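You operate a simulated robot arm through the tools that you are given. There is no shell and no other tool.

The job below is to be done with a simulated two-armed robot. You get a single attempt, and the scene is never put back.

TASK
Free the red flange nut on the old flange.
Fine: brush oil from the oil pad over the chalk patch by its crust with the blue oil brush, stand the brush back, wait till the crust has gone, then slacken it with the red wash spanner and put that back. Set down upright: blue oil brush. A coat counts when it lies all over at full strength: go over it till it gets no stronger.
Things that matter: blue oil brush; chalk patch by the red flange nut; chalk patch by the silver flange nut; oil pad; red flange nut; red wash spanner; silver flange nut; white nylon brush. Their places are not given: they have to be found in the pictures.

Only the result counts: the job must be done as asked and must still hold three seconds after the hand-in. Knocking over, shifting, dropping, spilling or breaking anything else fails it.

THE ROBOT
Two 7-joint arms with three-finger grippers on one trunk that stands fixed in place. Base frame: the origin is at the foot of the trunk, x ahead of it, y to its left, z up. Lengths are in m, angles in degrees, forces in N, time in s.
The left shoulder is at [0.07, 0.165, 1.113], the right one opposite. With the tool pointing down near the work surface each hand reaches from about 0.32 to 0.86 m from the base axis, measured 20 degrees to its own side. Payload 3.91 kg a hand.
The tool frame of a hand sits at the grasp point between the pads (the TCP): z along the fingers, y along the line on which they close. The tips reach 0.03 m beyond it. The gripper opens to 0.116 m; its body begins 0.073 m behind the TCP.
Orientation is that of the tool frame in the base frame, as a unit quaternion [w, x, y, z]. With the fingers straight down and closing along the base's y, the tool's x points along the base's -x, its y along +y and its z along -z.

THE INTERFACE
- The arms move only by the tool step_arm. It takes "left_commands", "right_commands" or both (then of equal length, played together; a hand with none holds still); each is a list of rows, each a list of 3 entries, a list of its own where there are three numbers: the turn, a rotation vector about the tool's x, y, z in degrees, then the shift along the tool's x, y, z in m, then the opening, from 0 (shut) to 1 (fully open). In form: [[[rx, ry, rz], [x, y, z], grip], ...]. A call has 1 to 20 rows; each row shifts and turns the commanded pose from where the row before left it, along the tool's axes as they then stand. Rows are played at 5 a second. More than 0.05 m and 8.6 degrees between two rows, or a gripper value outside its range, and nothing of the call is played. Where a pose cannot be reached the arm comes as near as it can. A force on the tool above 40 N (or 10 N above the force at the start of the call, whichever is more), or a blocked arm, ends the call early, and 0.2 s more pass. Each finger travels about 0.153 m/s and halts on what it meets, pressing with about 22 N; the grip force reading is that of the motor and also rises with nothing between the fingers. The clock runs only during rows and for 0.2 s after the last one: add rows that do not move to give the fingers time. The reply holds the time, the measured pose of the TCP, the force on the tool along the base axes, the opening and the grip force, in the units named above and with some noise, with the torque about the TCP (base axes, N m) and any sound that the robot's microphone picked up.
- Cameras (640 x 400 px; columns grow to the right, rows downward): "scene" is now at [0.128, -0.0329, 1.4254]; the picture's right is [-0.37, -0.93, 0.00], its down [-0.59, 0.23, -0.77] and it looks along [0.72, -0.28, -0.64] (base axes); focal length 313 px, centre (320, 200). "left" rides on the left gripper at [0.075, 0.017, -0.088] in its tool frame; the picture's right is [-0.22, 0.97, 0.00], its down [-0.70, -0.16, -0.70] and it looks along [-0.68, -0.16, 0.71] (tool axes); focal length 247 px, centre (320, 200). "right" rides on the right gripper at [0.052, 0.056, -0.088] in its tool frame; the picture's right is [-0.73, 0.68, 0.00], its down [-0.49, -0.52, -0.70] and it looks along [-0.48, -0.51, 0.71] (tool axes); focal length 247 px, centre (320, 200).
- grab_frame(camera): a new picture of that camera. No time passes.
- raise_lower(by): slides the trunk up (or, below 0, down) by that many m; the arms and the scene camera ride with it, the base frame stays. It gives what a move gives, with no picture.
- pan_tilt(pan, tilt): turns the head with the scene camera to pan (to the left, within 86 degrees either way) and tilt (down, from -29 to 69), counted from straight ahead of the robot. It gives what a move gives.
- pixel_to_xyz(camera, pixels): there is no depth. For up to 12 entries [column, row, z] of the newest picture of that camera ("zoom" is the newest enlarged one), the place [x, y] in the base frame at which the ray of that pixel passes the height z, good to about 0.002 m. No time passes.
- close_up(camera, box): a new picture of the part [left, top, right, bottom] of that camera's present view, enlarged. No time passes.
- job_done(): hands the job in; it is judged then, once.

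Leave the grippers open and the arms clear of the work at the hand-in unless told otherwise.

The tools are called after "Emit:" by a JSON object that holds its "api" and its "payload". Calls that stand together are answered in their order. step_arm: Moves the arms, as the interface text tells. Its arguments: {"type":"object","properties":{"left_commands":{"type":"array","items":{"type":"array"}},"right_commands":{"type":"array","items":{"type":"array"}}},"required":[]} The other tools are called the same way: raise_lower (by) moves the trunk up or down; pan_tilt (pan, tilt) turns the head that bears the scene camera; grab_frame (camera) takes a picture; pixel_to_xyz (camera, pixels) gives the place at which the rays of pixels pass given heights; close_up (camera, box) takes an enlarged picture of a part of a camera's view; job_done () hands the job in.

At the start:

```text
t: 0.0
left_tcp_pos: [0.592, -0.0275, 1.1399]
left_tcp_rot: [-0.001, 0.0, 1.0, 0.0]
left_wrist_force: [0.0, -0.3, 0.7]
left_wrist_torque: [-0.03, -0.01, 0.0]
left_width: 0.1162
left_grip_force: 0.1
right_tcp_pos: [0.3978, -0.4391, 1.0602]
right_tcp_rot: [0.0, 0.0, 1.0, -0.001]
right_wrist_force: [-0.1, -0.2, -0.4]
right_wrist_torque: [-0.02, -0.01, -0.01]
right_width: 0.116
right_grip_force: 0.0
trunk travel left (down, up): [-0.65, 0.19]
head pan, tilt (commanded): [-21.5, 39.7]
```

scene: 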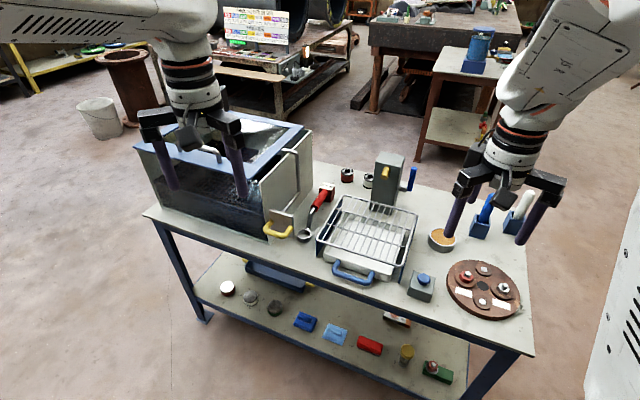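
right: 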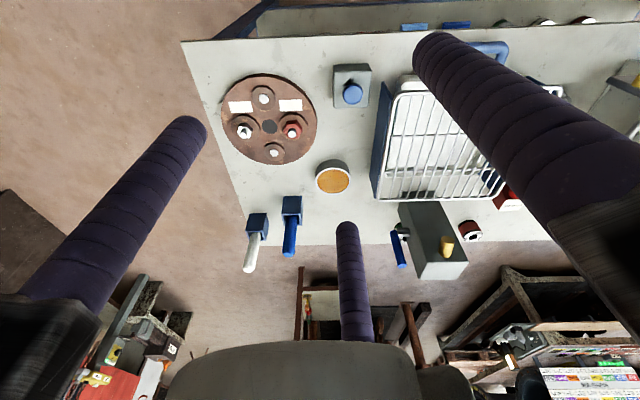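
left: 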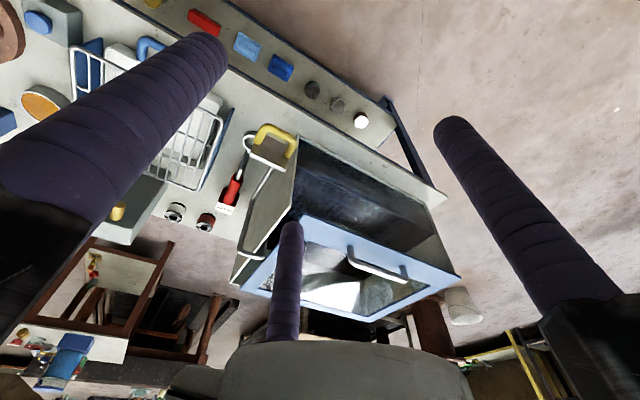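

I see a work table with an old rusty flange (right, around px 485,290), an oil pad (442,238), two brushes in holders (480,215 and 520,210), and a red spanner (320,205). I'll take enlarged views to see details.

Emit:
{"api": "close_up", "payload": {"camera": "scene", "box": [400, 160, 580, 340]}}

Emit:
{"api": "close_up", "payload": {"camera": "scene", "box": [260, 140, 440, 300]}}

Emit:
{"api": "close_up", "payload": {"camera": "right", "box": [190, 50, 390, 290]}}

```text
2.22 times, centred on (490, 250) of scene
```

zoom: 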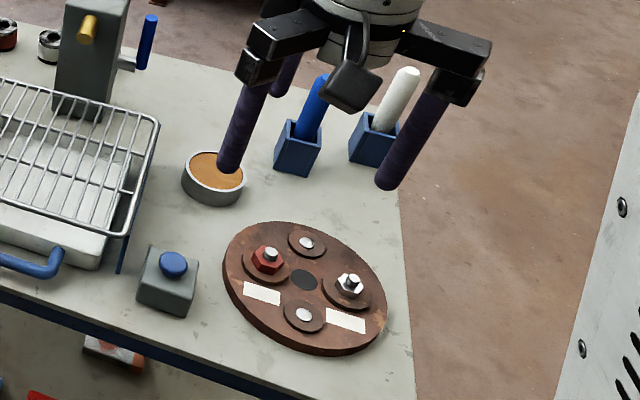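

```text
2.50 times, centred on (350, 220) of scene
```

zoom: 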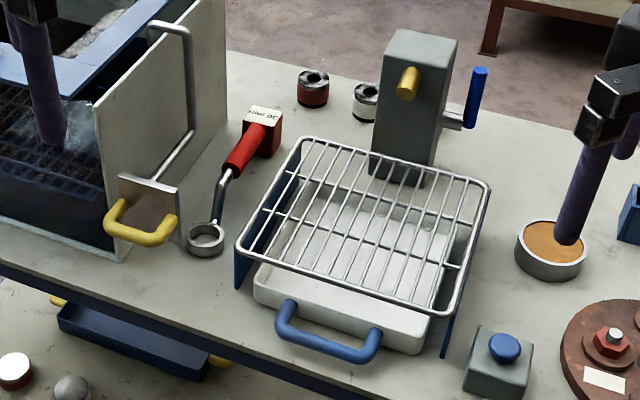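

```text
1.67 times, centred on (290, 170) of right
```

zoom: 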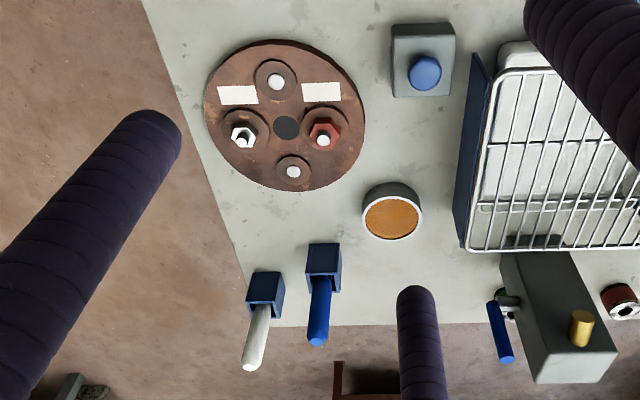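

I'll triangulate the flange hole and other features between the scene and right cameras to find the heights. The flange hole is at about scene (482.4,285.6) and right (269.6,126.2).

Emit:
{"api": "pixel_to_xyz", "payload": {"camera": "scene", "pixels": [[482.4, 285.6, 0.7], [482.4, 285.6, 0.8], [482.4, 285.6, 0.9], [442, 238, 0.7], [442, 238, 0.8], [442, 238, 0.9]]}}

Emit:
{"api": "pixel_to_xyz", "payload": {"camera": "right", "pixels": [[269.6, 126.2, 0.7], [269.6, 126.2, 0.8], [269.6, 126.2, 0.9], [332, 181, 0.7], [332, 181, 0.8], [332, 181, 0.9]]}}

```text
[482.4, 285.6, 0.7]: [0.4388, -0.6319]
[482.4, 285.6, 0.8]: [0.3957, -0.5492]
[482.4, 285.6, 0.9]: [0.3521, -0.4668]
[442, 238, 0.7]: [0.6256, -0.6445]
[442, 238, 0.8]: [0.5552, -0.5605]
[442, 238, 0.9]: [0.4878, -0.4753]
```

```text
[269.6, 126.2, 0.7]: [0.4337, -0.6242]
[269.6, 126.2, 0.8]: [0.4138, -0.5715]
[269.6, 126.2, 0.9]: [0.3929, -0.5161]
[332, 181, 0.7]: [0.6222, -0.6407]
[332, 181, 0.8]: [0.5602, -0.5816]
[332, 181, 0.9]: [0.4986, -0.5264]
```

The flange top is near z≈0.725, so the table is about 0.70. I'll turn the head toward the flange and brushes and look closer.

Emit:
{"api": "pan_tilt", "payload": {"pan": -50, "tilt": 42}}

```text
t: 0.9
left_tcp_pos: [0.5902, -0.0267, 1.1381]
left_tcp_rot: [0.0, 0.0, 1.0, 0.0]
left_wrist_force: [0.5, -0.2, -0.3]
left_wrist_torque: [0.01, 0.02, -0.03]
left_width: 0.1162
left_grip_force: 0.2
right_tcp_pos: [0.3983, -0.4382, 1.0608]
right_tcp_rot: [0.0, 0.001, 1.0, 0.0]
right_wrist_force: [-0.1, 0.5, -0.1]
right_wrist_torque: [-0.01, 0.0, 0.01]
right_width: 0.116
right_grip_force: 0.1
trunk travel left (down, up): [-0.65, 0.19]
head pan, tilt (commanded): [-50.0, 42.0]
```

Now a picture from the scene camera in its new direction.

Emit:
{"api": "grab_frame", "payload": {"camera": "scene"}}

```text
taken
```

scene: 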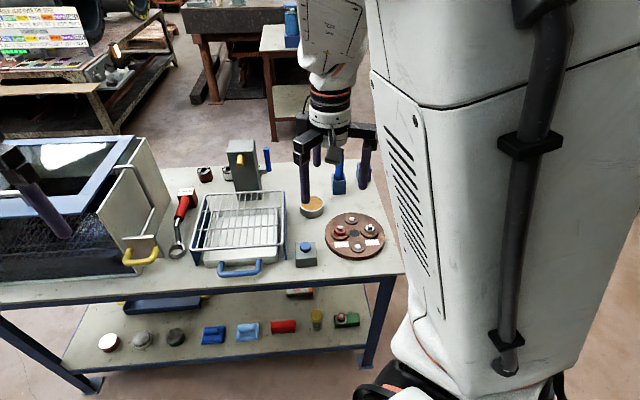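

The flange is at (355,235), brushes partly hidden by the gripper at (340,180). Zooming into the flange, spanner, and pad.

Emit:
{"api": "close_up", "payload": {"camera": "scene", "box": [290, 150, 410, 270]}}

Emit:
{"api": "close_up", "payload": {"camera": "scene", "box": [320, 200, 390, 265]}}

Emit:
{"api": "close_up", "payload": {"camera": "scene", "box": [150, 170, 230, 270]}}

```text
3.33 times, centred on (350, 210) of scene
```

zoom: 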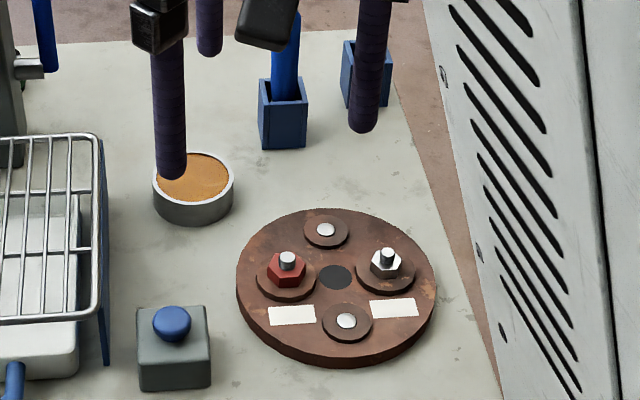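

```text
6.15 times, centred on (355, 232) of scene
```

zoom: 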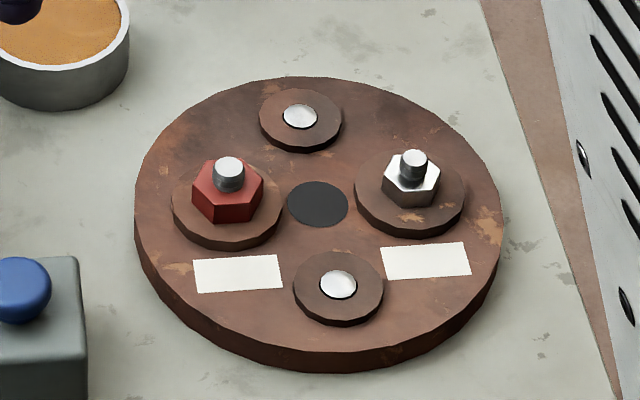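

```text
4.00 times, centred on (190, 220) of scene
```

zoom: 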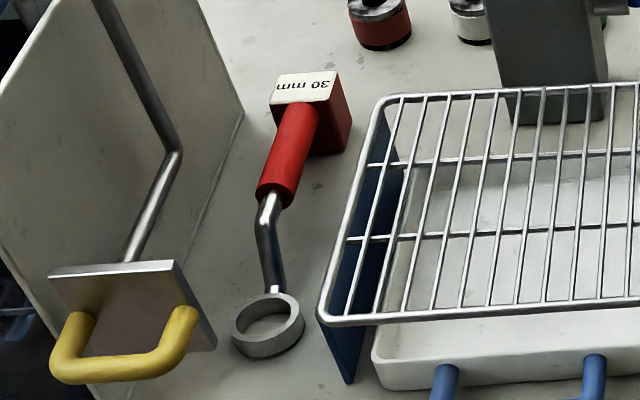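

The spanner is a ring with a cranked red handle and a "30 mm" block. I'll look at it from the left camera, and at the brushes from the right camera.

Emit:
{"api": "close_up", "payload": {"camera": "left", "box": [190, 110, 310, 230]}}

Emit:
{"api": "close_up", "payload": {"camera": "right", "box": [210, 60, 330, 170]}}

Emit:
{"api": "close_up", "payload": {"camera": "right", "box": [220, 150, 360, 280]}}

```text
3.33 times, centred on (250, 170) of left
```

zoom: 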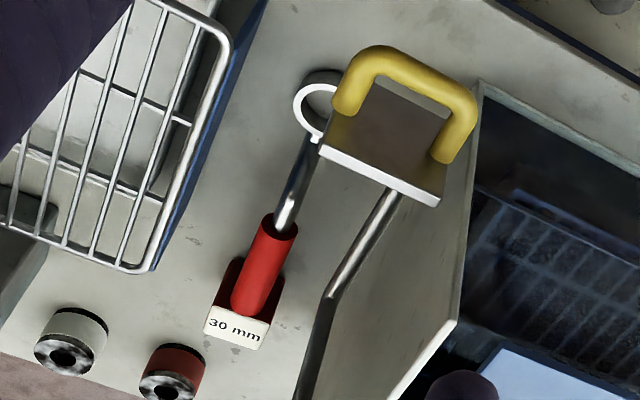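

```text
3.64 times, centred on (270, 115) of right
```

zoom: 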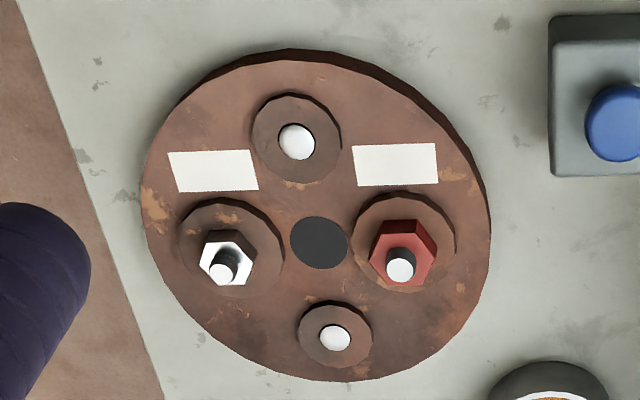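

```text
3.08 times, centred on (290, 215) of right
```

zoom: 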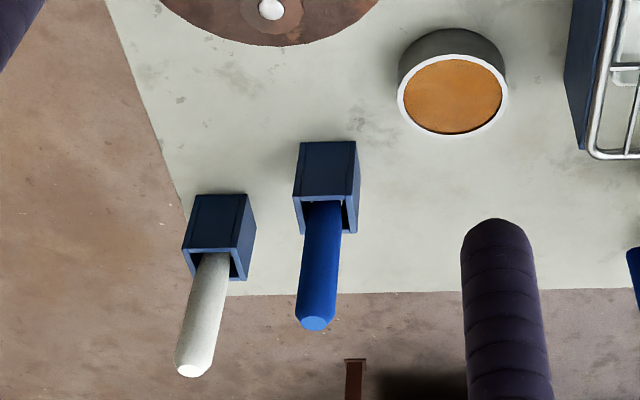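

I'll measure features in enlarged views. First the scene zoom of the flange.

Emit:
{"api": "close_up", "payload": {"camera": "scene", "box": [320, 200, 390, 265]}}

Emit:
{"api": "pixel_to_xyz", "payload": {"camera": "zoom", "pixels": [[317, 204, 0.7], [317, 204, 0.75], [193, 260, 0.7], [193, 260, 0.75], [278, 254, 0.7], [278, 254, 0.75], [283, 287, 0.7], [283, 287, 0.75], [229, 167, 0.75], [229, 167, 0.8], [412, 158, 0.75], [412, 158, 0.8]]}}

Emit:
{"api": "close_up", "payload": {"camera": "right", "box": [210, 60, 330, 170]}}

Emit:
{"api": "pixel_to_xyz", "payload": {"camera": "zoom", "pixels": [[319, 242, 0.7], [319, 242, 0.75], [352, 147, 0.7], [352, 147, 0.75], [435, 143, 0.7], [435, 143, 0.75], [438, 184, 0.7], [438, 184, 0.75], [401, 271, 0.75], [401, 271, 0.8], [222, 273, 0.75], [222, 273, 0.8]]}}

```text
6.15 times, centred on (355, 232) of scene
```

zoom: 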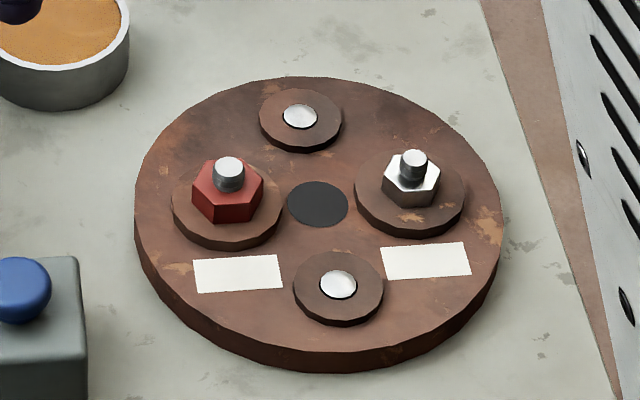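

```text
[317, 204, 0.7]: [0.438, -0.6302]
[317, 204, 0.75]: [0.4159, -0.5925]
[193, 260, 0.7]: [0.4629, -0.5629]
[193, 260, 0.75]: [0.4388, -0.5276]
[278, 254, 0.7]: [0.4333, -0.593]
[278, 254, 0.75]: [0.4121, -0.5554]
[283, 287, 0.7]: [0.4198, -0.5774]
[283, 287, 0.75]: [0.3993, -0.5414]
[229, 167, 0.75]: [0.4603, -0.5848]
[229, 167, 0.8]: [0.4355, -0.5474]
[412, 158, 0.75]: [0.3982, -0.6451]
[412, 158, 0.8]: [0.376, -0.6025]
```

```text
3.64 times, centred on (270, 115) of right
```

zoom: 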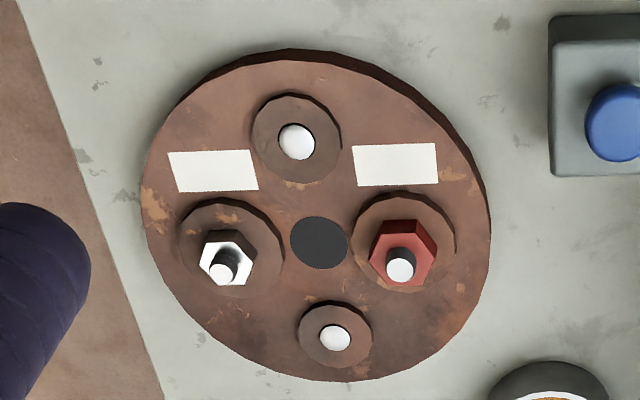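

```text
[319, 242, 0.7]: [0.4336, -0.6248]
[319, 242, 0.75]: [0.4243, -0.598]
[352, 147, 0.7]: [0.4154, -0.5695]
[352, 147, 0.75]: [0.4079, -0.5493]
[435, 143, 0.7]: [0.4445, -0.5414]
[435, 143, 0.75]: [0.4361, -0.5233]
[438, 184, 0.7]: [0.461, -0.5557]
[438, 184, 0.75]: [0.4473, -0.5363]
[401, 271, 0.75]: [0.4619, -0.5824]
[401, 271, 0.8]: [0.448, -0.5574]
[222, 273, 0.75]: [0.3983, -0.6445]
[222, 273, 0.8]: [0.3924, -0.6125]
```

Flange top is at z≈0.72, red stud about (0.460,-0.583), red patch centre about (0.433,-0.556). Now measuring brush holders and oil pad in the right view.

Emit:
{"api": "close_up", "payload": {"camera": "right", "box": [220, 150, 360, 280]}}

Emit:
{"api": "pixel_to_xyz", "payload": {"camera": "zoom", "pixels": [[301, 141, 0.7], [356, 141, 0.7], [293, 195, 0.75], [360, 200, 0.75], [316, 322, 0.8], [316, 322, 0.85], [455, 93, 0.72], [455, 93, 0.73], [398, 90, 0.72], [508, 97, 0.72], [455, 54, 0.72], [450, 136, 0.72]]}}

Emit:
{"api": "close_up", "payload": {"camera": "scene", "box": [310, 140, 400, 220]}}

```text
3.08 times, centred on (290, 215) of right
```

zoom: 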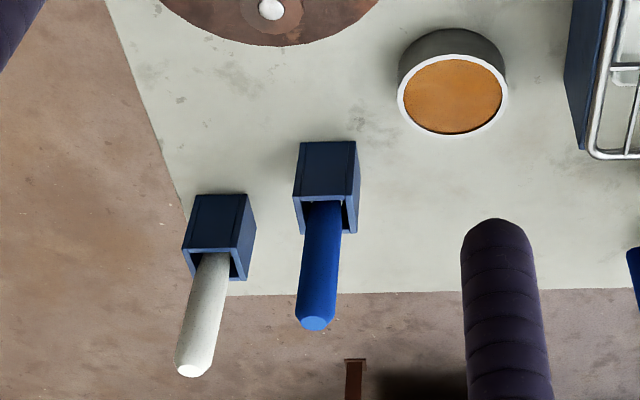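

```text
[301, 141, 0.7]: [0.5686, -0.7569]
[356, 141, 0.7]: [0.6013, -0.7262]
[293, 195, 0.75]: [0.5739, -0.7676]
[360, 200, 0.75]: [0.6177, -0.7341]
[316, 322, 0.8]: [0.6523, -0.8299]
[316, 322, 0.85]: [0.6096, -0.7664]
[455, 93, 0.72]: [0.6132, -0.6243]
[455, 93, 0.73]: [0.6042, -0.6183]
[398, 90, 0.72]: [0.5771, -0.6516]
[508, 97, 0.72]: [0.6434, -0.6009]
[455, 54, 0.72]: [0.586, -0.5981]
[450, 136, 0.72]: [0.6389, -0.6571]
```

```text
5.00 times, centred on (355, 180) of scene
```

zoom: 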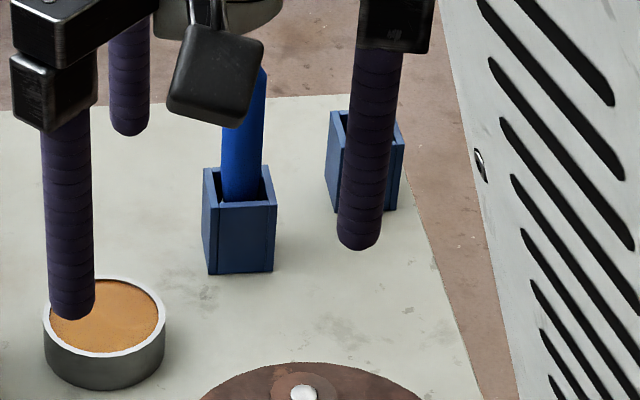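

I'll check the holder base corners and oil pad from the scene zoom (base corners at (208,272) and (272,270)).

Emit:
{"api": "pixel_to_xyz", "payload": {"camera": "zoom", "pixels": [[208, 272, 0.68], [208, 272, 0.7], [272, 270, 0.68], [272, 270, 0.7], [202, 200, 0.75], [277, 204, 0.75], [110, 315, 0.72], [110, 315, 0.73], [252, 70, 0.8], [252, 70, 0.85], [275, 165, 0.75], [205, 168, 0.75]]}}

```text
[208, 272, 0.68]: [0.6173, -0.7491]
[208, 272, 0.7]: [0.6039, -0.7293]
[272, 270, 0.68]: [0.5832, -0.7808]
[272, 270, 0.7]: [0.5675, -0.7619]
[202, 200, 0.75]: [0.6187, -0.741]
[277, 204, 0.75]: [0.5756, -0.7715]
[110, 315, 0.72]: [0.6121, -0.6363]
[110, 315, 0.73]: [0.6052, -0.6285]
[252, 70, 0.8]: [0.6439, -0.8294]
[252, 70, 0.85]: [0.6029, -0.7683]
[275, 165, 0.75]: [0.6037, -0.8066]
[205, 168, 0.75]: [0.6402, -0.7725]
```

Now measuring the spanner in the scene view.

Emit:
{"api": "close_up", "payload": {"camera": "scene", "box": [150, 170, 230, 270]}}

Emit:
{"api": "pixel_to_xyz", "payload": {"camera": "zoom", "pixels": [[267, 325, 0.7], [267, 325, 0.72], [304, 88, 0.74], [304, 88, 0.76], [294, 128, 0.74], [276, 185, 0.74], [325, 152, 0.7], [308, 156, 0.7]]}}

Emit:
{"api": "close_up", "payload": {"camera": "left", "box": [190, 110, 310, 230]}}

Emit:
{"api": "pixel_to_xyz", "payload": {"camera": "zoom", "pixels": [[320, 103, 0.7], [320, 103, 0.72], [237, 325, 0.74], [237, 325, 0.76], [248, 302, 0.74], [278, 228, 0.74], [232, 260, 0.7], [283, 288, 0.7]]}}

```text
4.00 times, centred on (190, 220) of scene
```

zoom: 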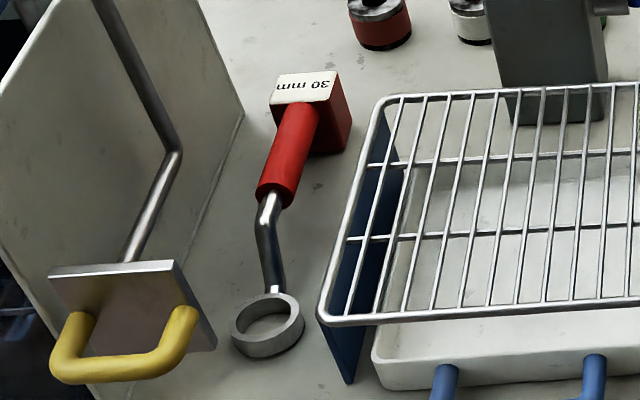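

```text
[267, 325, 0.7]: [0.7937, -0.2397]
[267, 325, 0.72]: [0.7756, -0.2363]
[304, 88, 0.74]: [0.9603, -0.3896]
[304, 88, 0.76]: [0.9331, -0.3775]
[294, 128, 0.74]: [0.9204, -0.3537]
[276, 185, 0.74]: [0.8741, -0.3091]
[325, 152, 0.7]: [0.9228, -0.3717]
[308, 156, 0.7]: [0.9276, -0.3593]
```

```text
3.33 times, centred on (250, 170) of left
```

zoom: 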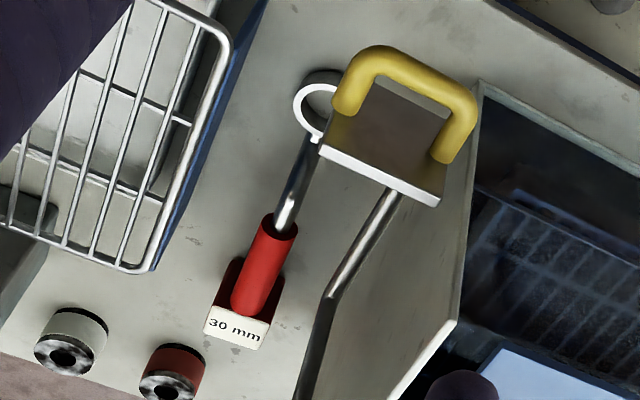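

```text
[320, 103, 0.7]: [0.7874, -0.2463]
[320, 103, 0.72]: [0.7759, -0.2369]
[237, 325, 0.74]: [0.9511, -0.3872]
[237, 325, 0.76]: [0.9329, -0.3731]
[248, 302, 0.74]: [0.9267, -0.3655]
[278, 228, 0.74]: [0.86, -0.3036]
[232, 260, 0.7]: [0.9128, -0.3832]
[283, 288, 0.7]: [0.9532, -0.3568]
```

The spanner ring is near (0.776,-0.237) with its block near (0.933,-0.376); the blue brush holder is near (0.60,-0.757). Both are far out, so the hand will have to be tilted outward. I yaw the right hand 48° first (clear air at z 1.06) so that it faces the brush, then look.

Emit:
{"api": "step_arm", "payload": {"right_commands": [[[0, 0, 8], [0, 0, 0], 1], [[0, 0, 8], [0, 0, 0], 1], [[0, 0, 8], [0, 0, 0], 1], [[0, 0, 8], [0, 0, 0], 1], [[0, 0, 8], [0, 0, 0], 1], [[0, 0, 8], [0, 0, 0], 1], [[0, 0, 0], [0, 0, 0], 1]]}}

```text
t: 2.5
left_tcp_pos: [0.5898, -0.0264, 1.1388]
left_tcp_rot: [0.0, 0.0, 1.0, 0.0]
left_wrist_force: [-0.2, 0.4, -0.2]
left_wrist_torque: [0.0, -0.01, 0.05]
left_width: 0.1161
left_grip_force: 0.0
right_tcp_pos: [0.3972, -0.4374, 1.0598]
right_tcp_rot: [0.0, 0.407, 0.913, 0.001]
right_wrist_force: [-1.0, 0.2, -0.4]
right_wrist_torque: [0.01, 0.02, -0.01]
right_width: 0.1162
right_grip_force: 0.1
trunk travel left (down, up): [-0.65, 0.19]
head pan, tilt (commanded): [-50.0, 42.0]
```

Yaw done. Next I move forward 0.12 and down 0.08 m, then pitch the tool 30° outward.

Emit:
{"api": "step_arm", "payload": {"right_commands": [[[0, 0, 0], [-0.03, 0, 0.02], 1], [[0, 0, 0], [-0.03, 0, 0.02], 1], [[0, 0, 0], [-0.03, 0, 0.02], 1], [[0, 0, 0], [-0.03, 0, 0.02], 1], [[0, -7.5, 0], [0, 0, 0], 1], [[0, -7.5, 0], [0, 0, 0], 1], [[0, -7.5, 0], [0, 0, 0], 1], [[0, -7.5, 0], [0, 0, 0], 1], [[0, 0, 0], [0, 0, 0], 1]]}}

Emit:
{"api": "grab_frame", "payload": {"camera": "right"}}

Emit:
{"api": "grab_frame", "payload": {"camera": "scene"}}

```text
t: 4.5
left_tcp_pos: [0.5909, -0.0274, 1.1393]
left_tcp_rot: [0.0, 0.0, 1.0, 0.0]
left_wrist_force: [0.2, -0.6, 0.1]
left_wrist_torque: [0.0, 0.01, -0.01]
left_width: 0.1158
left_grip_force: 0.0
right_tcp_pos: [0.478, -0.5283, 0.9807]
right_tcp_rot: [0.237, 0.392, 0.883, -0.105]
right_wrist_force: [1.0, 0.1, -0.2]
right_wrist_torque: [-0.03, -0.03, 0.01]
right_width: 0.116
right_grip_force: 0.0
trunk travel left (down, up): [-0.65, 0.19]
head pan, tilt (commanded): [-50.0, 42.0]
```

```text
taken
```

right: 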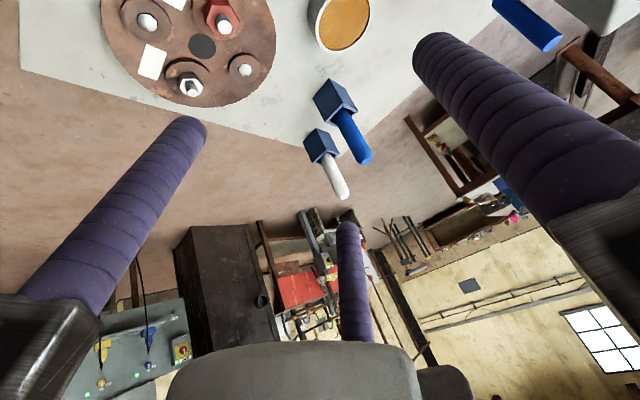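

```text
taken
```

scene: 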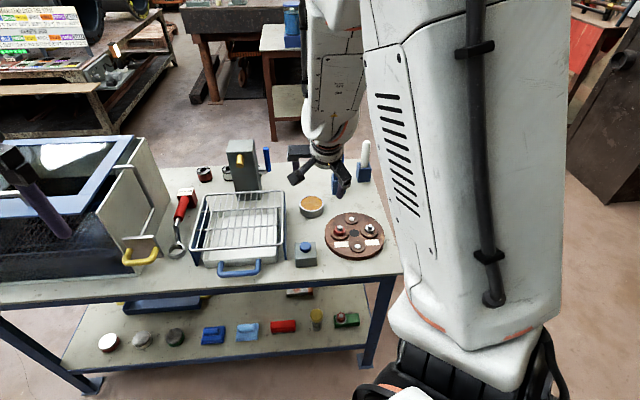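

The hand reaches this pose. In the right view, holders and handles are seen from above: blue holder (335,100), handle end (365,158). Enlarge that.

Emit:
{"api": "close_up", "payload": {"camera": "right", "box": [290, 70, 400, 210]}}

Emit:
{"api": "close_up", "payload": {"camera": "scene", "box": [290, 130, 400, 210]}}

```text
2.86 times, centred on (345, 140) of right
```

zoom: 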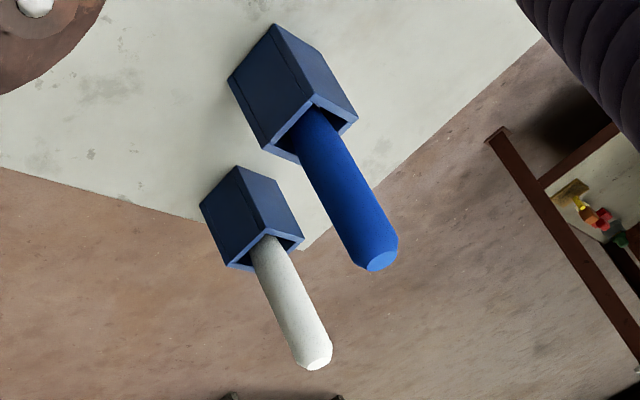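

```text
5.00 times, centred on (345, 170) of scene
```

zoom: 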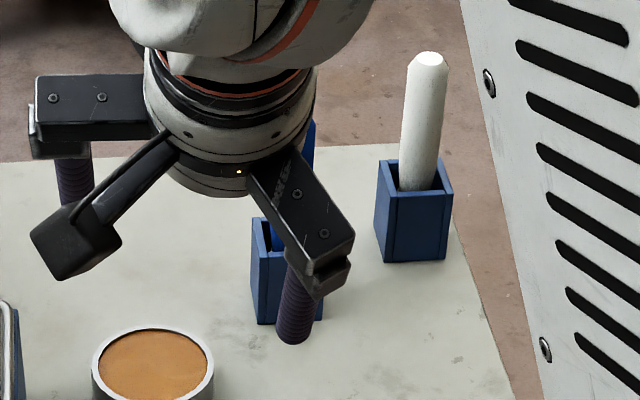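

I convert zoom pixels to raw right-camera pixels and triangulate: handle top (366,161.7), holder base corner (329.3,78.8), rim corners.

Emit:
{"api": "pixel_to_xyz", "payload": {"camera": "right", "pixels": [[366, 161.7, 0.8], [366, 161.7, 0.85], [329.25, 78.75, 0.7], [312.8, 98, 0.7], [341.5, 106.75, 0.75], [325.75, 122.5, 0.75], [358, 111.3, 0.75], [325.75, 122.5, 0.77], [358, 111.3, 0.77], [344.3, 196.7, 0.85], [341.5, 106.75, 0.77], [339, 112, 0.76]]}}

```text
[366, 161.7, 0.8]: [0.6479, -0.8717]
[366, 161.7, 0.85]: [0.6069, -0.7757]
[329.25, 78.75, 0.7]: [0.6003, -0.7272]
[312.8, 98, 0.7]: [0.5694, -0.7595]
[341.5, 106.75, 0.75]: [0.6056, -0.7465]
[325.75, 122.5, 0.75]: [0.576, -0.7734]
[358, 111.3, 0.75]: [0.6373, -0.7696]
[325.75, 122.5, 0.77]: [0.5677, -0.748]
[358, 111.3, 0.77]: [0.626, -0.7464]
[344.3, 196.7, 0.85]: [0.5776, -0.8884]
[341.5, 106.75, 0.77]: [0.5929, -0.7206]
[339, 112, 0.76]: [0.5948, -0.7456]
```

Table is z=0.70, holder rim ≈0.762, holder centre ≈(0.600,-0.757), handle top ≈(0.596,-0.748,0.864). The three fingers sit at 120° (thumb on +y, two on −y), so I'll grip the handle across, tool pitched ~65° from vertical. I pitch 35° more and go to a stand-off behind the handle.

Emit:
{"api": "step_arm", "payload": {"right_commands": [[[0, -7, 0], [0, 0, 0], 1], [[0, -7, 0], [0, 0, 0], 1], [[0, -7, 0], [0, 0, 0], 1], [[0, -7, 0], [0, 0, 0], 1], [[0, -7, 0], [0, 0, 0], 1], [[0, 0, 0], [0.0086, -0.0135, 0.028], 1], [[0, 0, 0], [0.0086, -0.0135, 0.028], 1], [[0, 0, 0], [0.0086, -0.0135, 0.028], 1], [[0, 0, 0], [0.0086, -0.0135, 0.028], 1], [[0, 0, 0], [0.0086, -0.0135, 0.028], 1], [[0, 0, 0], [0, 0, 0], 1]]}}

Emit:
{"api": "grab_frame", "payload": {"camera": "right"}}

Emit:
{"api": "grab_frame", "payload": {"camera": "scene"}}

```text
t: 6.9
left_tcp_pos: [0.5903, -0.0265, 1.138]
left_tcp_rot: [0.0, 0.0, 1.0, 0.0]
left_wrist_force: [-0.3, -0.1, -0.5]
left_wrist_torque: [-0.05, 0.0, 0.01]
left_width: 0.1158
left_grip_force: 0.1
right_tcp_pos: [0.4988, -0.652, 0.8834]
right_tcp_rot: [0.49, 0.344, 0.77, -0.219]
right_wrist_force: [-0.2, 0.4, -0.3]
right_wrist_torque: [-0.02, -0.03, -0.03]
right_width: 0.1161
right_grip_force: 0.1
trunk travel left (down, up): [-0.65, 0.19]
head pan, tilt (commanded): [-50.0, 42.0]
```

```text
taken
```

right: 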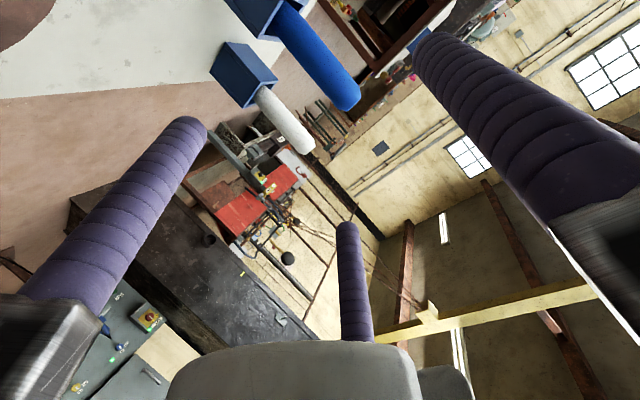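

```text
taken
```

scene: 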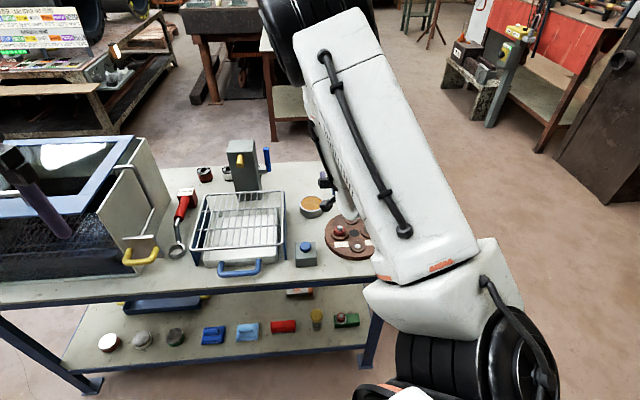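

The handle is seen at (315,60) in the right view, top end at (348,103). Zoom for triangulation.

Emit:
{"api": "close_up", "payload": {"camera": "right", "box": [200, 0, 380, 160]}}

Emit:
{"api": "pixel_to_xyz", "payload": {"camera": "right", "pixels": [[348, 103, 0.85], [348, 103, 0.87], [315, 55, 0.82], [315, 55, 0.84], [300, 33, 0.8], [300, 33, 0.82], [304, 143, 0.85], [304, 143, 0.87]]}}

```text
2.50 times, centred on (290, 80) of right
```

zoom: 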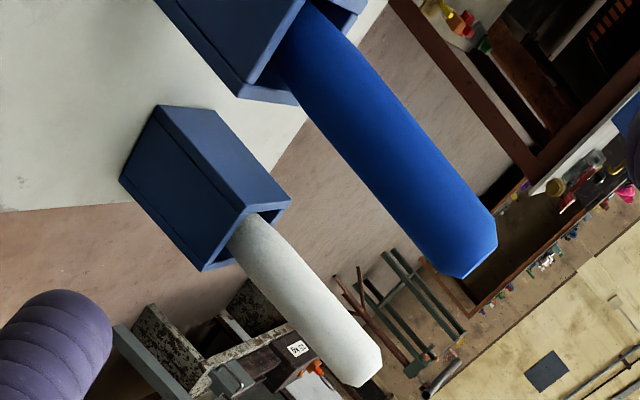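

```text
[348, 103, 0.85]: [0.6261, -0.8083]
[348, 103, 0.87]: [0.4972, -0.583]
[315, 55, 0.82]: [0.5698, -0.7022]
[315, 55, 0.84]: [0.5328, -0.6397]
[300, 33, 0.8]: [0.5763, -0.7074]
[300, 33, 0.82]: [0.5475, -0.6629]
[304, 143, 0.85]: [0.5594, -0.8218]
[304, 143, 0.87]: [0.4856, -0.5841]
```

The handle axis at z≈0.82 is about (0.597,-0.750). The hand is laterally aligned (bar slightly on the thumb side, as wanted). I narrow the opening to 0.55 and advance 0.09 m along the tool axis, then check.

Emit:
{"api": "step_arm", "payload": {"right_commands": [[[0, 0, 0], [0, 0, 0.02], 0.75], [[0, 0, 0], [0, 0, 0.02], 0.6], [[0, 0, 0], [0, 0, 0.02], 0.6], [[0, 0, 0], [0, 0, 0.02], 0.6], [[0, 0, 0], [0, 0, 0.01], 0.6], [[0, 0, 0], [0, 0, 0], 0.6]]}}

Emit:
{"api": "grab_frame", "payload": {"camera": "right"}}

Emit:
{"api": "grab_frame", "payload": {"camera": "left"}}

```text
t: 8.3
left_tcp_pos: [0.5914, -0.0261, 1.1381]
left_tcp_rot: [0.0, 0.0, 1.0, 0.0]
left_wrist_force: [-0.8, -0.6, 0.2]
left_wrist_torque: [0.03, 0.01, 0.01]
left_width: 0.1162
left_grip_force: 0.1
right_tcp_pos: [0.5554, -0.7144, 0.8454]
right_tcp_rot: [0.491, 0.343, 0.77, -0.219]
right_wrist_force: [-0.1, -0.5, -0.3]
right_wrist_torque: [-0.02, 0.02, -0.01]
right_width: 0.0696
right_grip_force: 0.0
trunk travel left (down, up): [-0.65, 0.19]
head pan, tilt (commanded): [-50.0, 42.0]
```

```text
taken
```

right: 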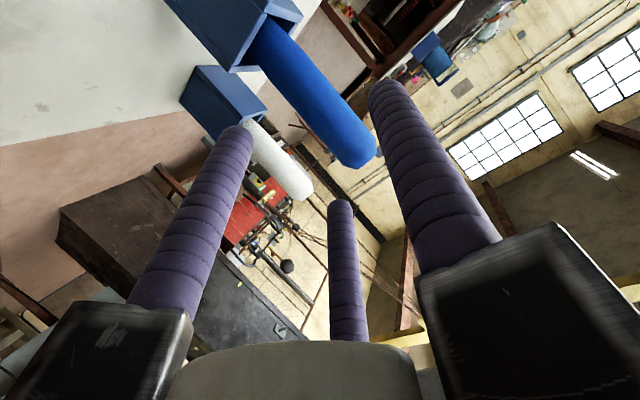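

```text
taken
```

left: 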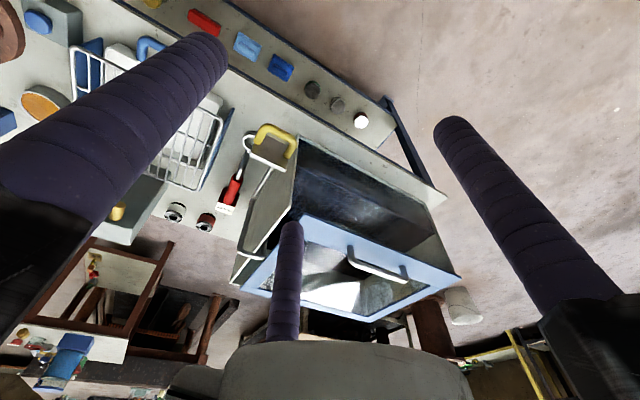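

The handle lies between thumb and right fingers, vertical, about 4 mm off the ideal line. I shift 4 mm to −y and advance the last 0.054 m, fingers at 0.55.

Emit:
{"api": "step_arm", "payload": {"right_commands": [[[0, 0, 0], [0, -0.004, 0.01], 0.55], [[0, 0, 0], [0, 0, 0.014], 0.55], [[0, 0, 0], [0, 0, 0.015], 0.55], [[0, 0, 0], [0, 0, 0.015], 0.55], [[0, 0, 0], [0, 0, 0], 0.55]]}}

Emit:
{"api": "grab_frame", "payload": {"camera": "right"}}

Emit:
{"api": "close_up", "payload": {"camera": "scene", "box": [290, 140, 390, 240]}}

```text
t: 9.5
left_tcp_pos: [0.5905, -0.0264, 1.1389]
left_tcp_rot: [-0.001, 0.0, 1.0, 0.0]
left_wrist_force: [-0.4, -0.3, -0.5]
left_wrist_torque: [-0.02, -0.03, 0.03]
left_width: 0.116
left_grip_force: 0.1
right_tcp_pos: [0.5856, -0.7519, 0.8221]
right_tcp_rot: [0.491, 0.344, 0.77, -0.219]
right_wrist_force: [0.6, -0.3, 0.6]
right_wrist_torque: [0.01, 0.02, 0.0]
right_width: 0.0639
right_grip_force: 0.1
trunk travel left (down, up): [-0.65, 0.19]
head pan, tilt (commanded): [-50.0, 42.0]
```

```text
taken
```

right: 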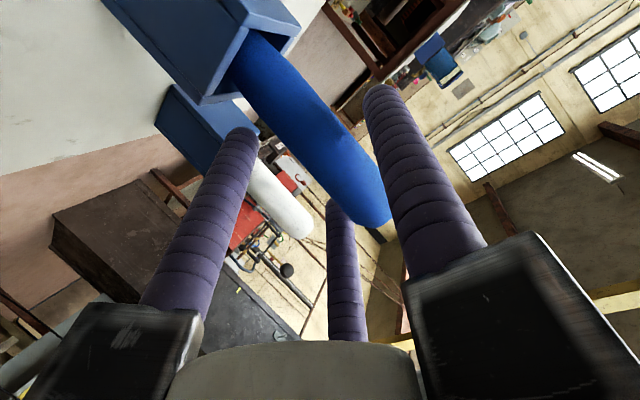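

```text
4.00 times, centred on (340, 190) of scene
```

zoom: 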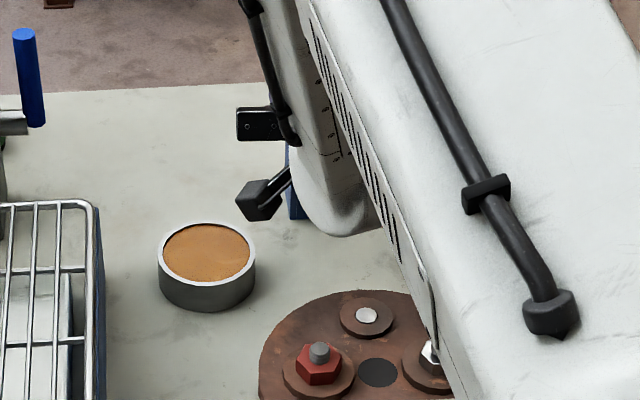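

Handle sits well between the fingers. Now I close gently in steps to 0.36 and check forces.

Emit:
{"api": "step_arm", "payload": {"right_commands": [[[0, 0, 0], [0, 0, 0], 0.48], [[0, 0, 0], [0, 0, 0], 0.44], [[0, 0, 0], [0, 0, 0], 0.4], [[0, 0, 0], [0, 0, 0], 0.36], [[0, 0, 0], [0, 0, 0], 0.36]]}}

Emit:
{"api": "grab_frame", "payload": {"camera": "right"}}

```text
t: 10.7
left_tcp_pos: [0.5902, -0.0274, 1.14]
left_tcp_rot: [0.0, 0.001, 1.0, -0.001]
left_wrist_force: [-0.5, 0.7, -0.9]
left_wrist_torque: [-0.01, -0.02, 0.01]
left_width: 0.116
left_grip_force: 0.1
right_tcp_pos: [0.5852, -0.7509, 0.8222]
right_tcp_rot: [0.49, 0.343, 0.771, -0.219]
right_wrist_force: [0.5, 0.3, -0.2]
right_wrist_torque: [0.01, 0.0, 0.03]
right_width: 0.0419
right_grip_force: 0.0
trunk travel left (down, up): [-0.65, 0.19]
head pan, tilt (commanded): [-50.0, 42.0]
```

```text
taken
```

right: 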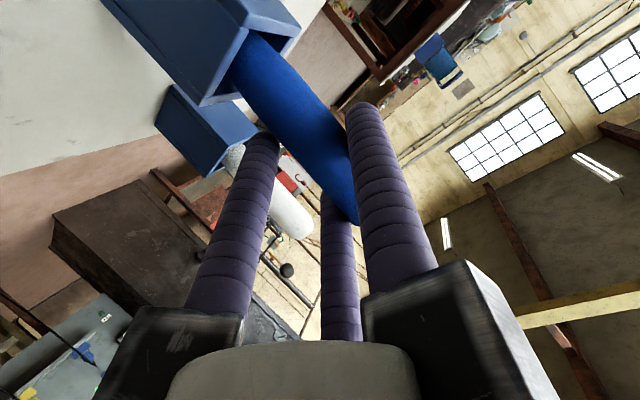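

No contact force yet; the thumb is about touching, the other side has ~3 mm gap. I shift +1.5 mm in tool y and continue closing to grip.

Emit:
{"api": "step_arm", "payload": {"right_commands": [[[0, 0, 0], [0, 0.0015, 0], 0.36], [[0, 0, 0], [0, 0, 0], 0.33], [[0, 0, 0], [0, 0, 0], 0.3], [[0, 0, 0], [0, 0, 0], 0.26], [[0, 0, 0], [0, 0, 0], 0.26]]}}

Emit:
{"api": "grab_frame", "payload": {"camera": "right"}}

```text
t: 11.9
left_tcp_pos: [0.5905, -0.0265, 1.1375]
left_tcp_rot: [-0.001, 0.0, 1.0, 0.0]
left_wrist_force: [-0.7, -0.4, -0.8]
left_wrist_torque: [0.0, -0.02, -0.03]
left_width: 0.1159
left_grip_force: 0.0
right_tcp_pos: [0.5869, -0.7507, 0.8223]
right_tcp_rot: [0.491, 0.343, 0.77, -0.219]
right_wrist_force: [-1.3, 0.3, 0.5]
right_wrist_torque: [-0.03, 0.04, 0.05]
right_width: 0.04
right_grip_force: 21.9
trunk travel left (down, up): [-0.65, 0.19]
head pan, tilt (commanded): [-50.0, 42.0]
```

```text
taken
```

right: 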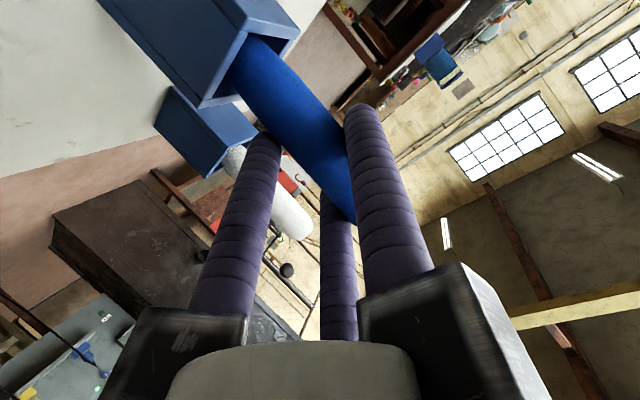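

Gripped at 0.040 m with 22 N and no side load. I lift straight up (tool −0.906x, −0.423z) by 0.10 m.

Emit:
{"api": "step_arm", "payload": {"right_commands": [[[0, 0, 0], [0, 0, 0], 0.2], [[0, 0, 0], [-0.0091, 0, -0.0042], 0.2], [[0, 0, 0], [-0.0181, 0, -0.00845], 0.2], [[0, 0, 0], [-0.0181, 0, -0.00845], 0.2], [[0, 0, 0], [-0.0181, 0, -0.00845], 0.2], [[0, 0, 0], [-0.0181, 0, -0.00845], 0.2], [[0, 0, 0], [-0.0091, 0, -0.0042], 0.2], [[0, 0, 0], [0, 0, 0], 0.2]]}}

Emit:
{"api": "grab_frame", "payload": {"camera": "right"}}

Emit:
{"api": "grab_frame", "payload": {"camera": "scene"}}

```text
t: 13.7
left_tcp_pos: [0.5917, -0.0268, 1.1395]
left_tcp_rot: [0.0, 0.0, 1.0, -0.001]
left_wrist_force: [-0.6, -0.5, 0.5]
left_wrist_torque: [-0.02, 0.0, -0.02]
left_width: 0.116
left_grip_force: 0.0
right_tcp_pos: [0.5866, -0.7533, 0.9213]
right_tcp_rot: [0.489, 0.344, 0.771, -0.219]
right_wrist_force: [0.1, 0.5, -0.8]
right_wrist_torque: [0.03, 0.0, 0.02]
right_width: 0.0397
right_grip_force: 21.7
trunk travel left (down, up): [-0.65, 0.19]
head pan, tilt (commanded): [-50.0, 42.0]
```

```text
taken
```

right: 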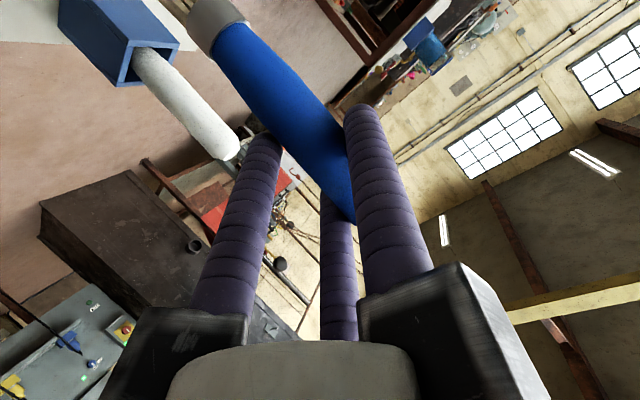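

```text
taken
```

scene: 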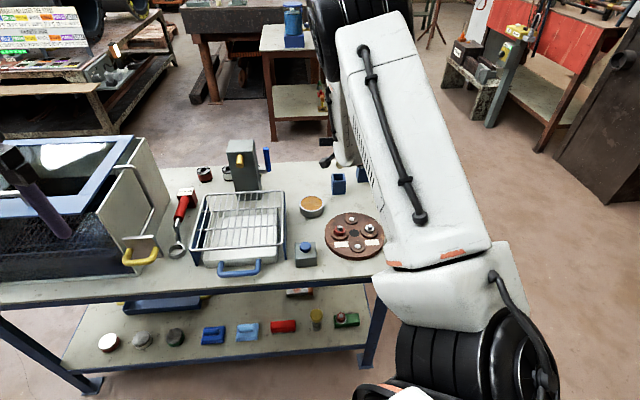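

The brush is out; its grey ferrule shows at (215,20) in the right view. The empty holder stands at (338,185) in the scene. Zoom in on the scene to see brush tip and flange.

Emit:
{"api": "close_up", "payload": {"camera": "scene", "box": [290, 110, 390, 200]}}

Emit:
{"api": "close_up", "payload": {"camera": "right", "box": [150, 0, 350, 120]}}

```text
4.44 times, centred on (340, 155) of scene
```

zoom: 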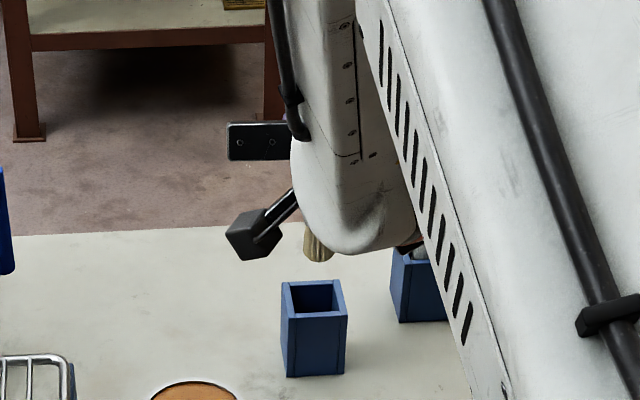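

```text
3.20 times, centred on (250, 60) of right
```

zoom: 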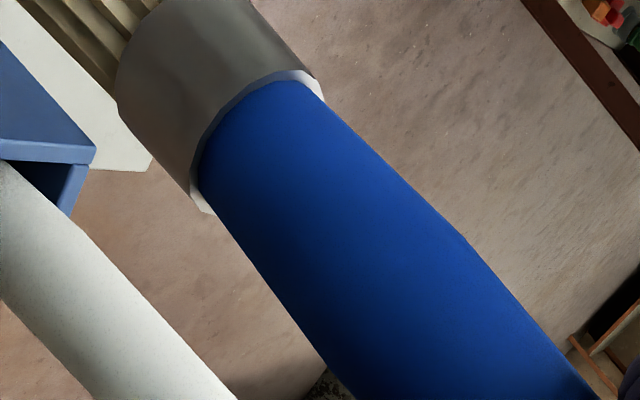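

Bristle tip is visible at zoom (318,262), i.e. scene (339.6,169). I get its height given the known xy.

Emit:
{"api": "pixel_to_xyz", "payload": {"camera": "scene", "pixels": [[339.5, 168.8, 0.78], [339.5, 168.8, 0.8], [339.5, 168.8, 0.82]]}}

```text
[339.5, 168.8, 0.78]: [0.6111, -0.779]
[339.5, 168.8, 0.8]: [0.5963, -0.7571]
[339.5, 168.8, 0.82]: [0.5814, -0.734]
```

Tip is ≈0.119 m below the TCP. Now measure the oil pad in the scene view, unobstructed.

Emit:
{"api": "close_up", "payload": {"camera": "scene", "box": [280, 180, 350, 230]}}

```text
8.00 times, centred on (315, 205) of scene
```

zoom: 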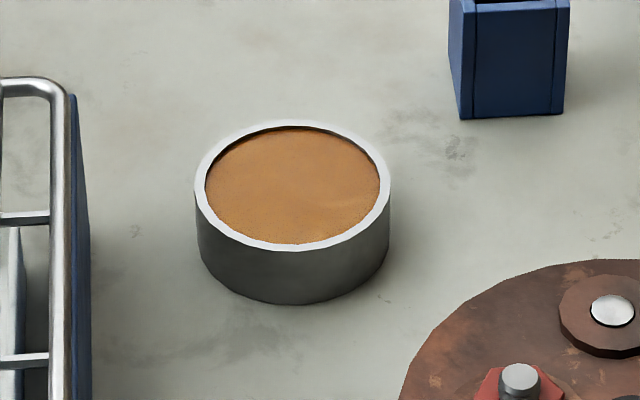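

Getting coordinates for the dish: base near-bottom (293,304) at table z, rim near edge (292,251), rim left/right/far edges.

Emit:
{"api": "pixel_to_xyz", "payload": {"camera": "zoom", "pixels": [[293, 304, 0.7], [292, 251, 0.725], [292, 251, 0.735], [195, 187, 0.73], [390, 187, 0.73], [292, 120, 0.73], [292, 251, 0.73], [292, 186, 0.728], [205, 187, 0.728], [379, 187, 0.728]]}}

```text
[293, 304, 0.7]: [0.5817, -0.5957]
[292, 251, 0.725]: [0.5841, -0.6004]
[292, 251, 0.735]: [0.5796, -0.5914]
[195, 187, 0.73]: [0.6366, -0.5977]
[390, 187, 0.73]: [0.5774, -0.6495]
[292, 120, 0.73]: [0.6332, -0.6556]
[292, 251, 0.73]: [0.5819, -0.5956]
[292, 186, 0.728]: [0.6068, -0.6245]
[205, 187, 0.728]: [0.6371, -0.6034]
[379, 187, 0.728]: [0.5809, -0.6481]
```

The dish rim is at z 0.73, centre (0.607,-0.6246), inner radius ~0.036. I move the brush axis over the pad centre (TCP to ~(0.596,-0.625)), then lower partway.

Emit:
{"api": "step_arm", "payload": {"right_commands": [[[0, 0, 0], [0.00945, 0.0233, -0.0202], 0.2], [[0, 0, 0], [0.00945, 0.0233, -0.0202], 0.2], [[0, 0, 0], [0.00945, 0.0233, -0.0202], 0.2], [[0, 0, 0], [0.00945, 0.0233, -0.0202], 0.2], [[0, 0, 0], [0.0181, 0, 0.00845], 0.2], [[0, 0, 0], [0.0181, 0, 0.00845], 0.2], [[0, 0, 0], [0, 0, 0], 0.2]]}}

Emit:
{"api": "grab_frame", "payload": {"camera": "scene"}}

Emit:
{"api": "grab_frame", "payload": {"camera": "right"}}

```text
t: 15.3
left_tcp_pos: [0.5909, -0.0264, 1.1395]
left_tcp_rot: [-0.001, 0.001, 1.0, -0.001]
left_wrist_force: [0.4, 1.0, 0.1]
left_wrist_torque: [0.0, 0.03, 0.0]
left_width: 0.1162
left_grip_force: 0.0
right_tcp_pos: [0.596, -0.6258, 0.8807]
right_tcp_rot: [0.491, 0.344, 0.77, -0.22]
right_wrist_force: [-0.3, 0.6, -0.5]
right_wrist_torque: [0.02, 0.02, -0.01]
right_width: 0.0397
right_grip_force: 21.7
trunk travel left (down, up): [-0.65, 0.19]
head pan, tilt (commanded): [-50.0, 42.0]
```

```text
taken
```

scene: 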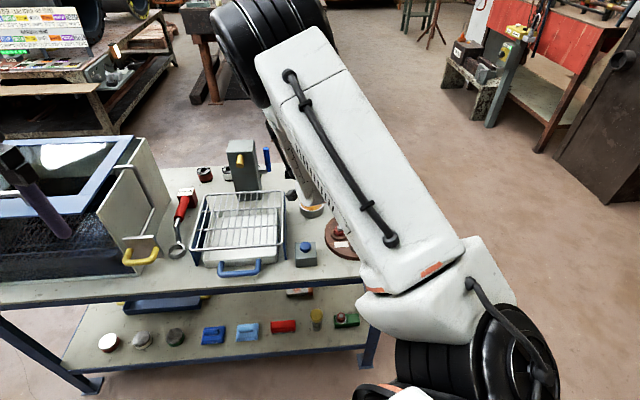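

```text
taken
```

right: 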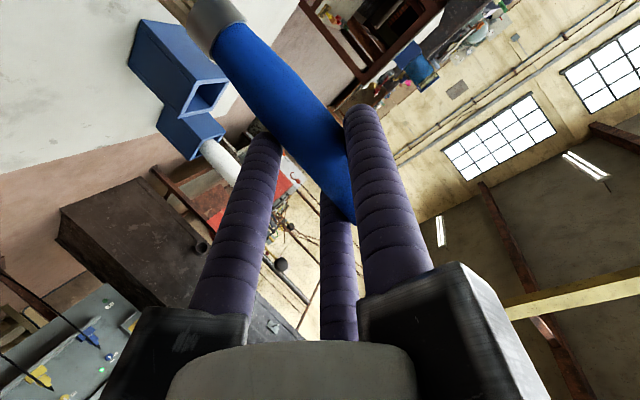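

The upper arm hides the pad from the scene camera. I use the left hand as an observer: yaw it −75° in place so its camera looks toward the pad and flange.

Emit:
{"api": "step_arm", "payload": {"left_commands": [[[0, 0, 8.4], [0, 0, 0], 1], [[0, 0, 8.4], [0, 0, 0], 1], [[0, 0, 8.4], [0, 0, 0], 1], [[0, 0, 8.4], [0, 0, 0], 1], [[0, 0, 8.4], [0, 0, 0], 1], [[0, 0, 8.4], [0, 0, 0], 1], [[0, 0, 8.4], [0, 0, 0], 1], [[0, 0, 8.4], [0, 0, 0], 1], [[0, 0, 8.4], [0, 0, 0], 1], [[0, 0, 0], [0, 0, 0], 1]]}}

Emit:
{"api": "grab_frame", "payload": {"camera": "left"}}

```text
t: 17.5
left_tcp_pos: [0.5908, -0.0274, 1.1392]
left_tcp_rot: [0.0, 0.614, 0.789, 0.0]
left_wrist_force: [0.4, -0.3, 0.0]
left_wrist_torque: [0.0, -0.01, 0.01]
left_width: 0.1159
left_grip_force: 0.0
right_tcp_pos: [0.5961, -0.626, 0.882]
right_tcp_rot: [0.491, 0.343, 0.771, -0.218]
right_wrist_force: [0.0, 0.0, -0.4]
right_wrist_torque: [0.01, -0.03, -0.04]
right_width: 0.0395
right_grip_force: 21.7
trunk travel left (down, up): [-0.65, 0.19]
head pan, tilt (commanded): [-50.0, 42.0]
```

```text
taken
```

left: 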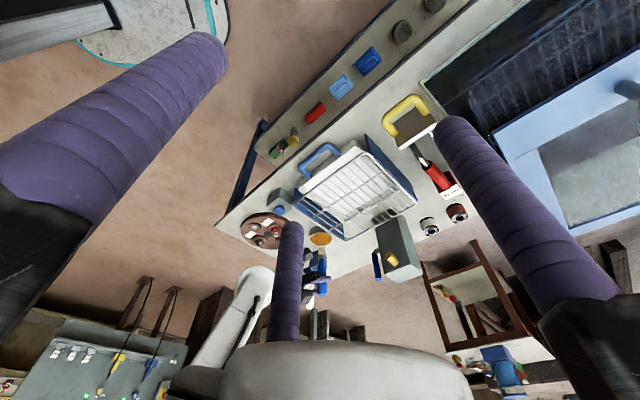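

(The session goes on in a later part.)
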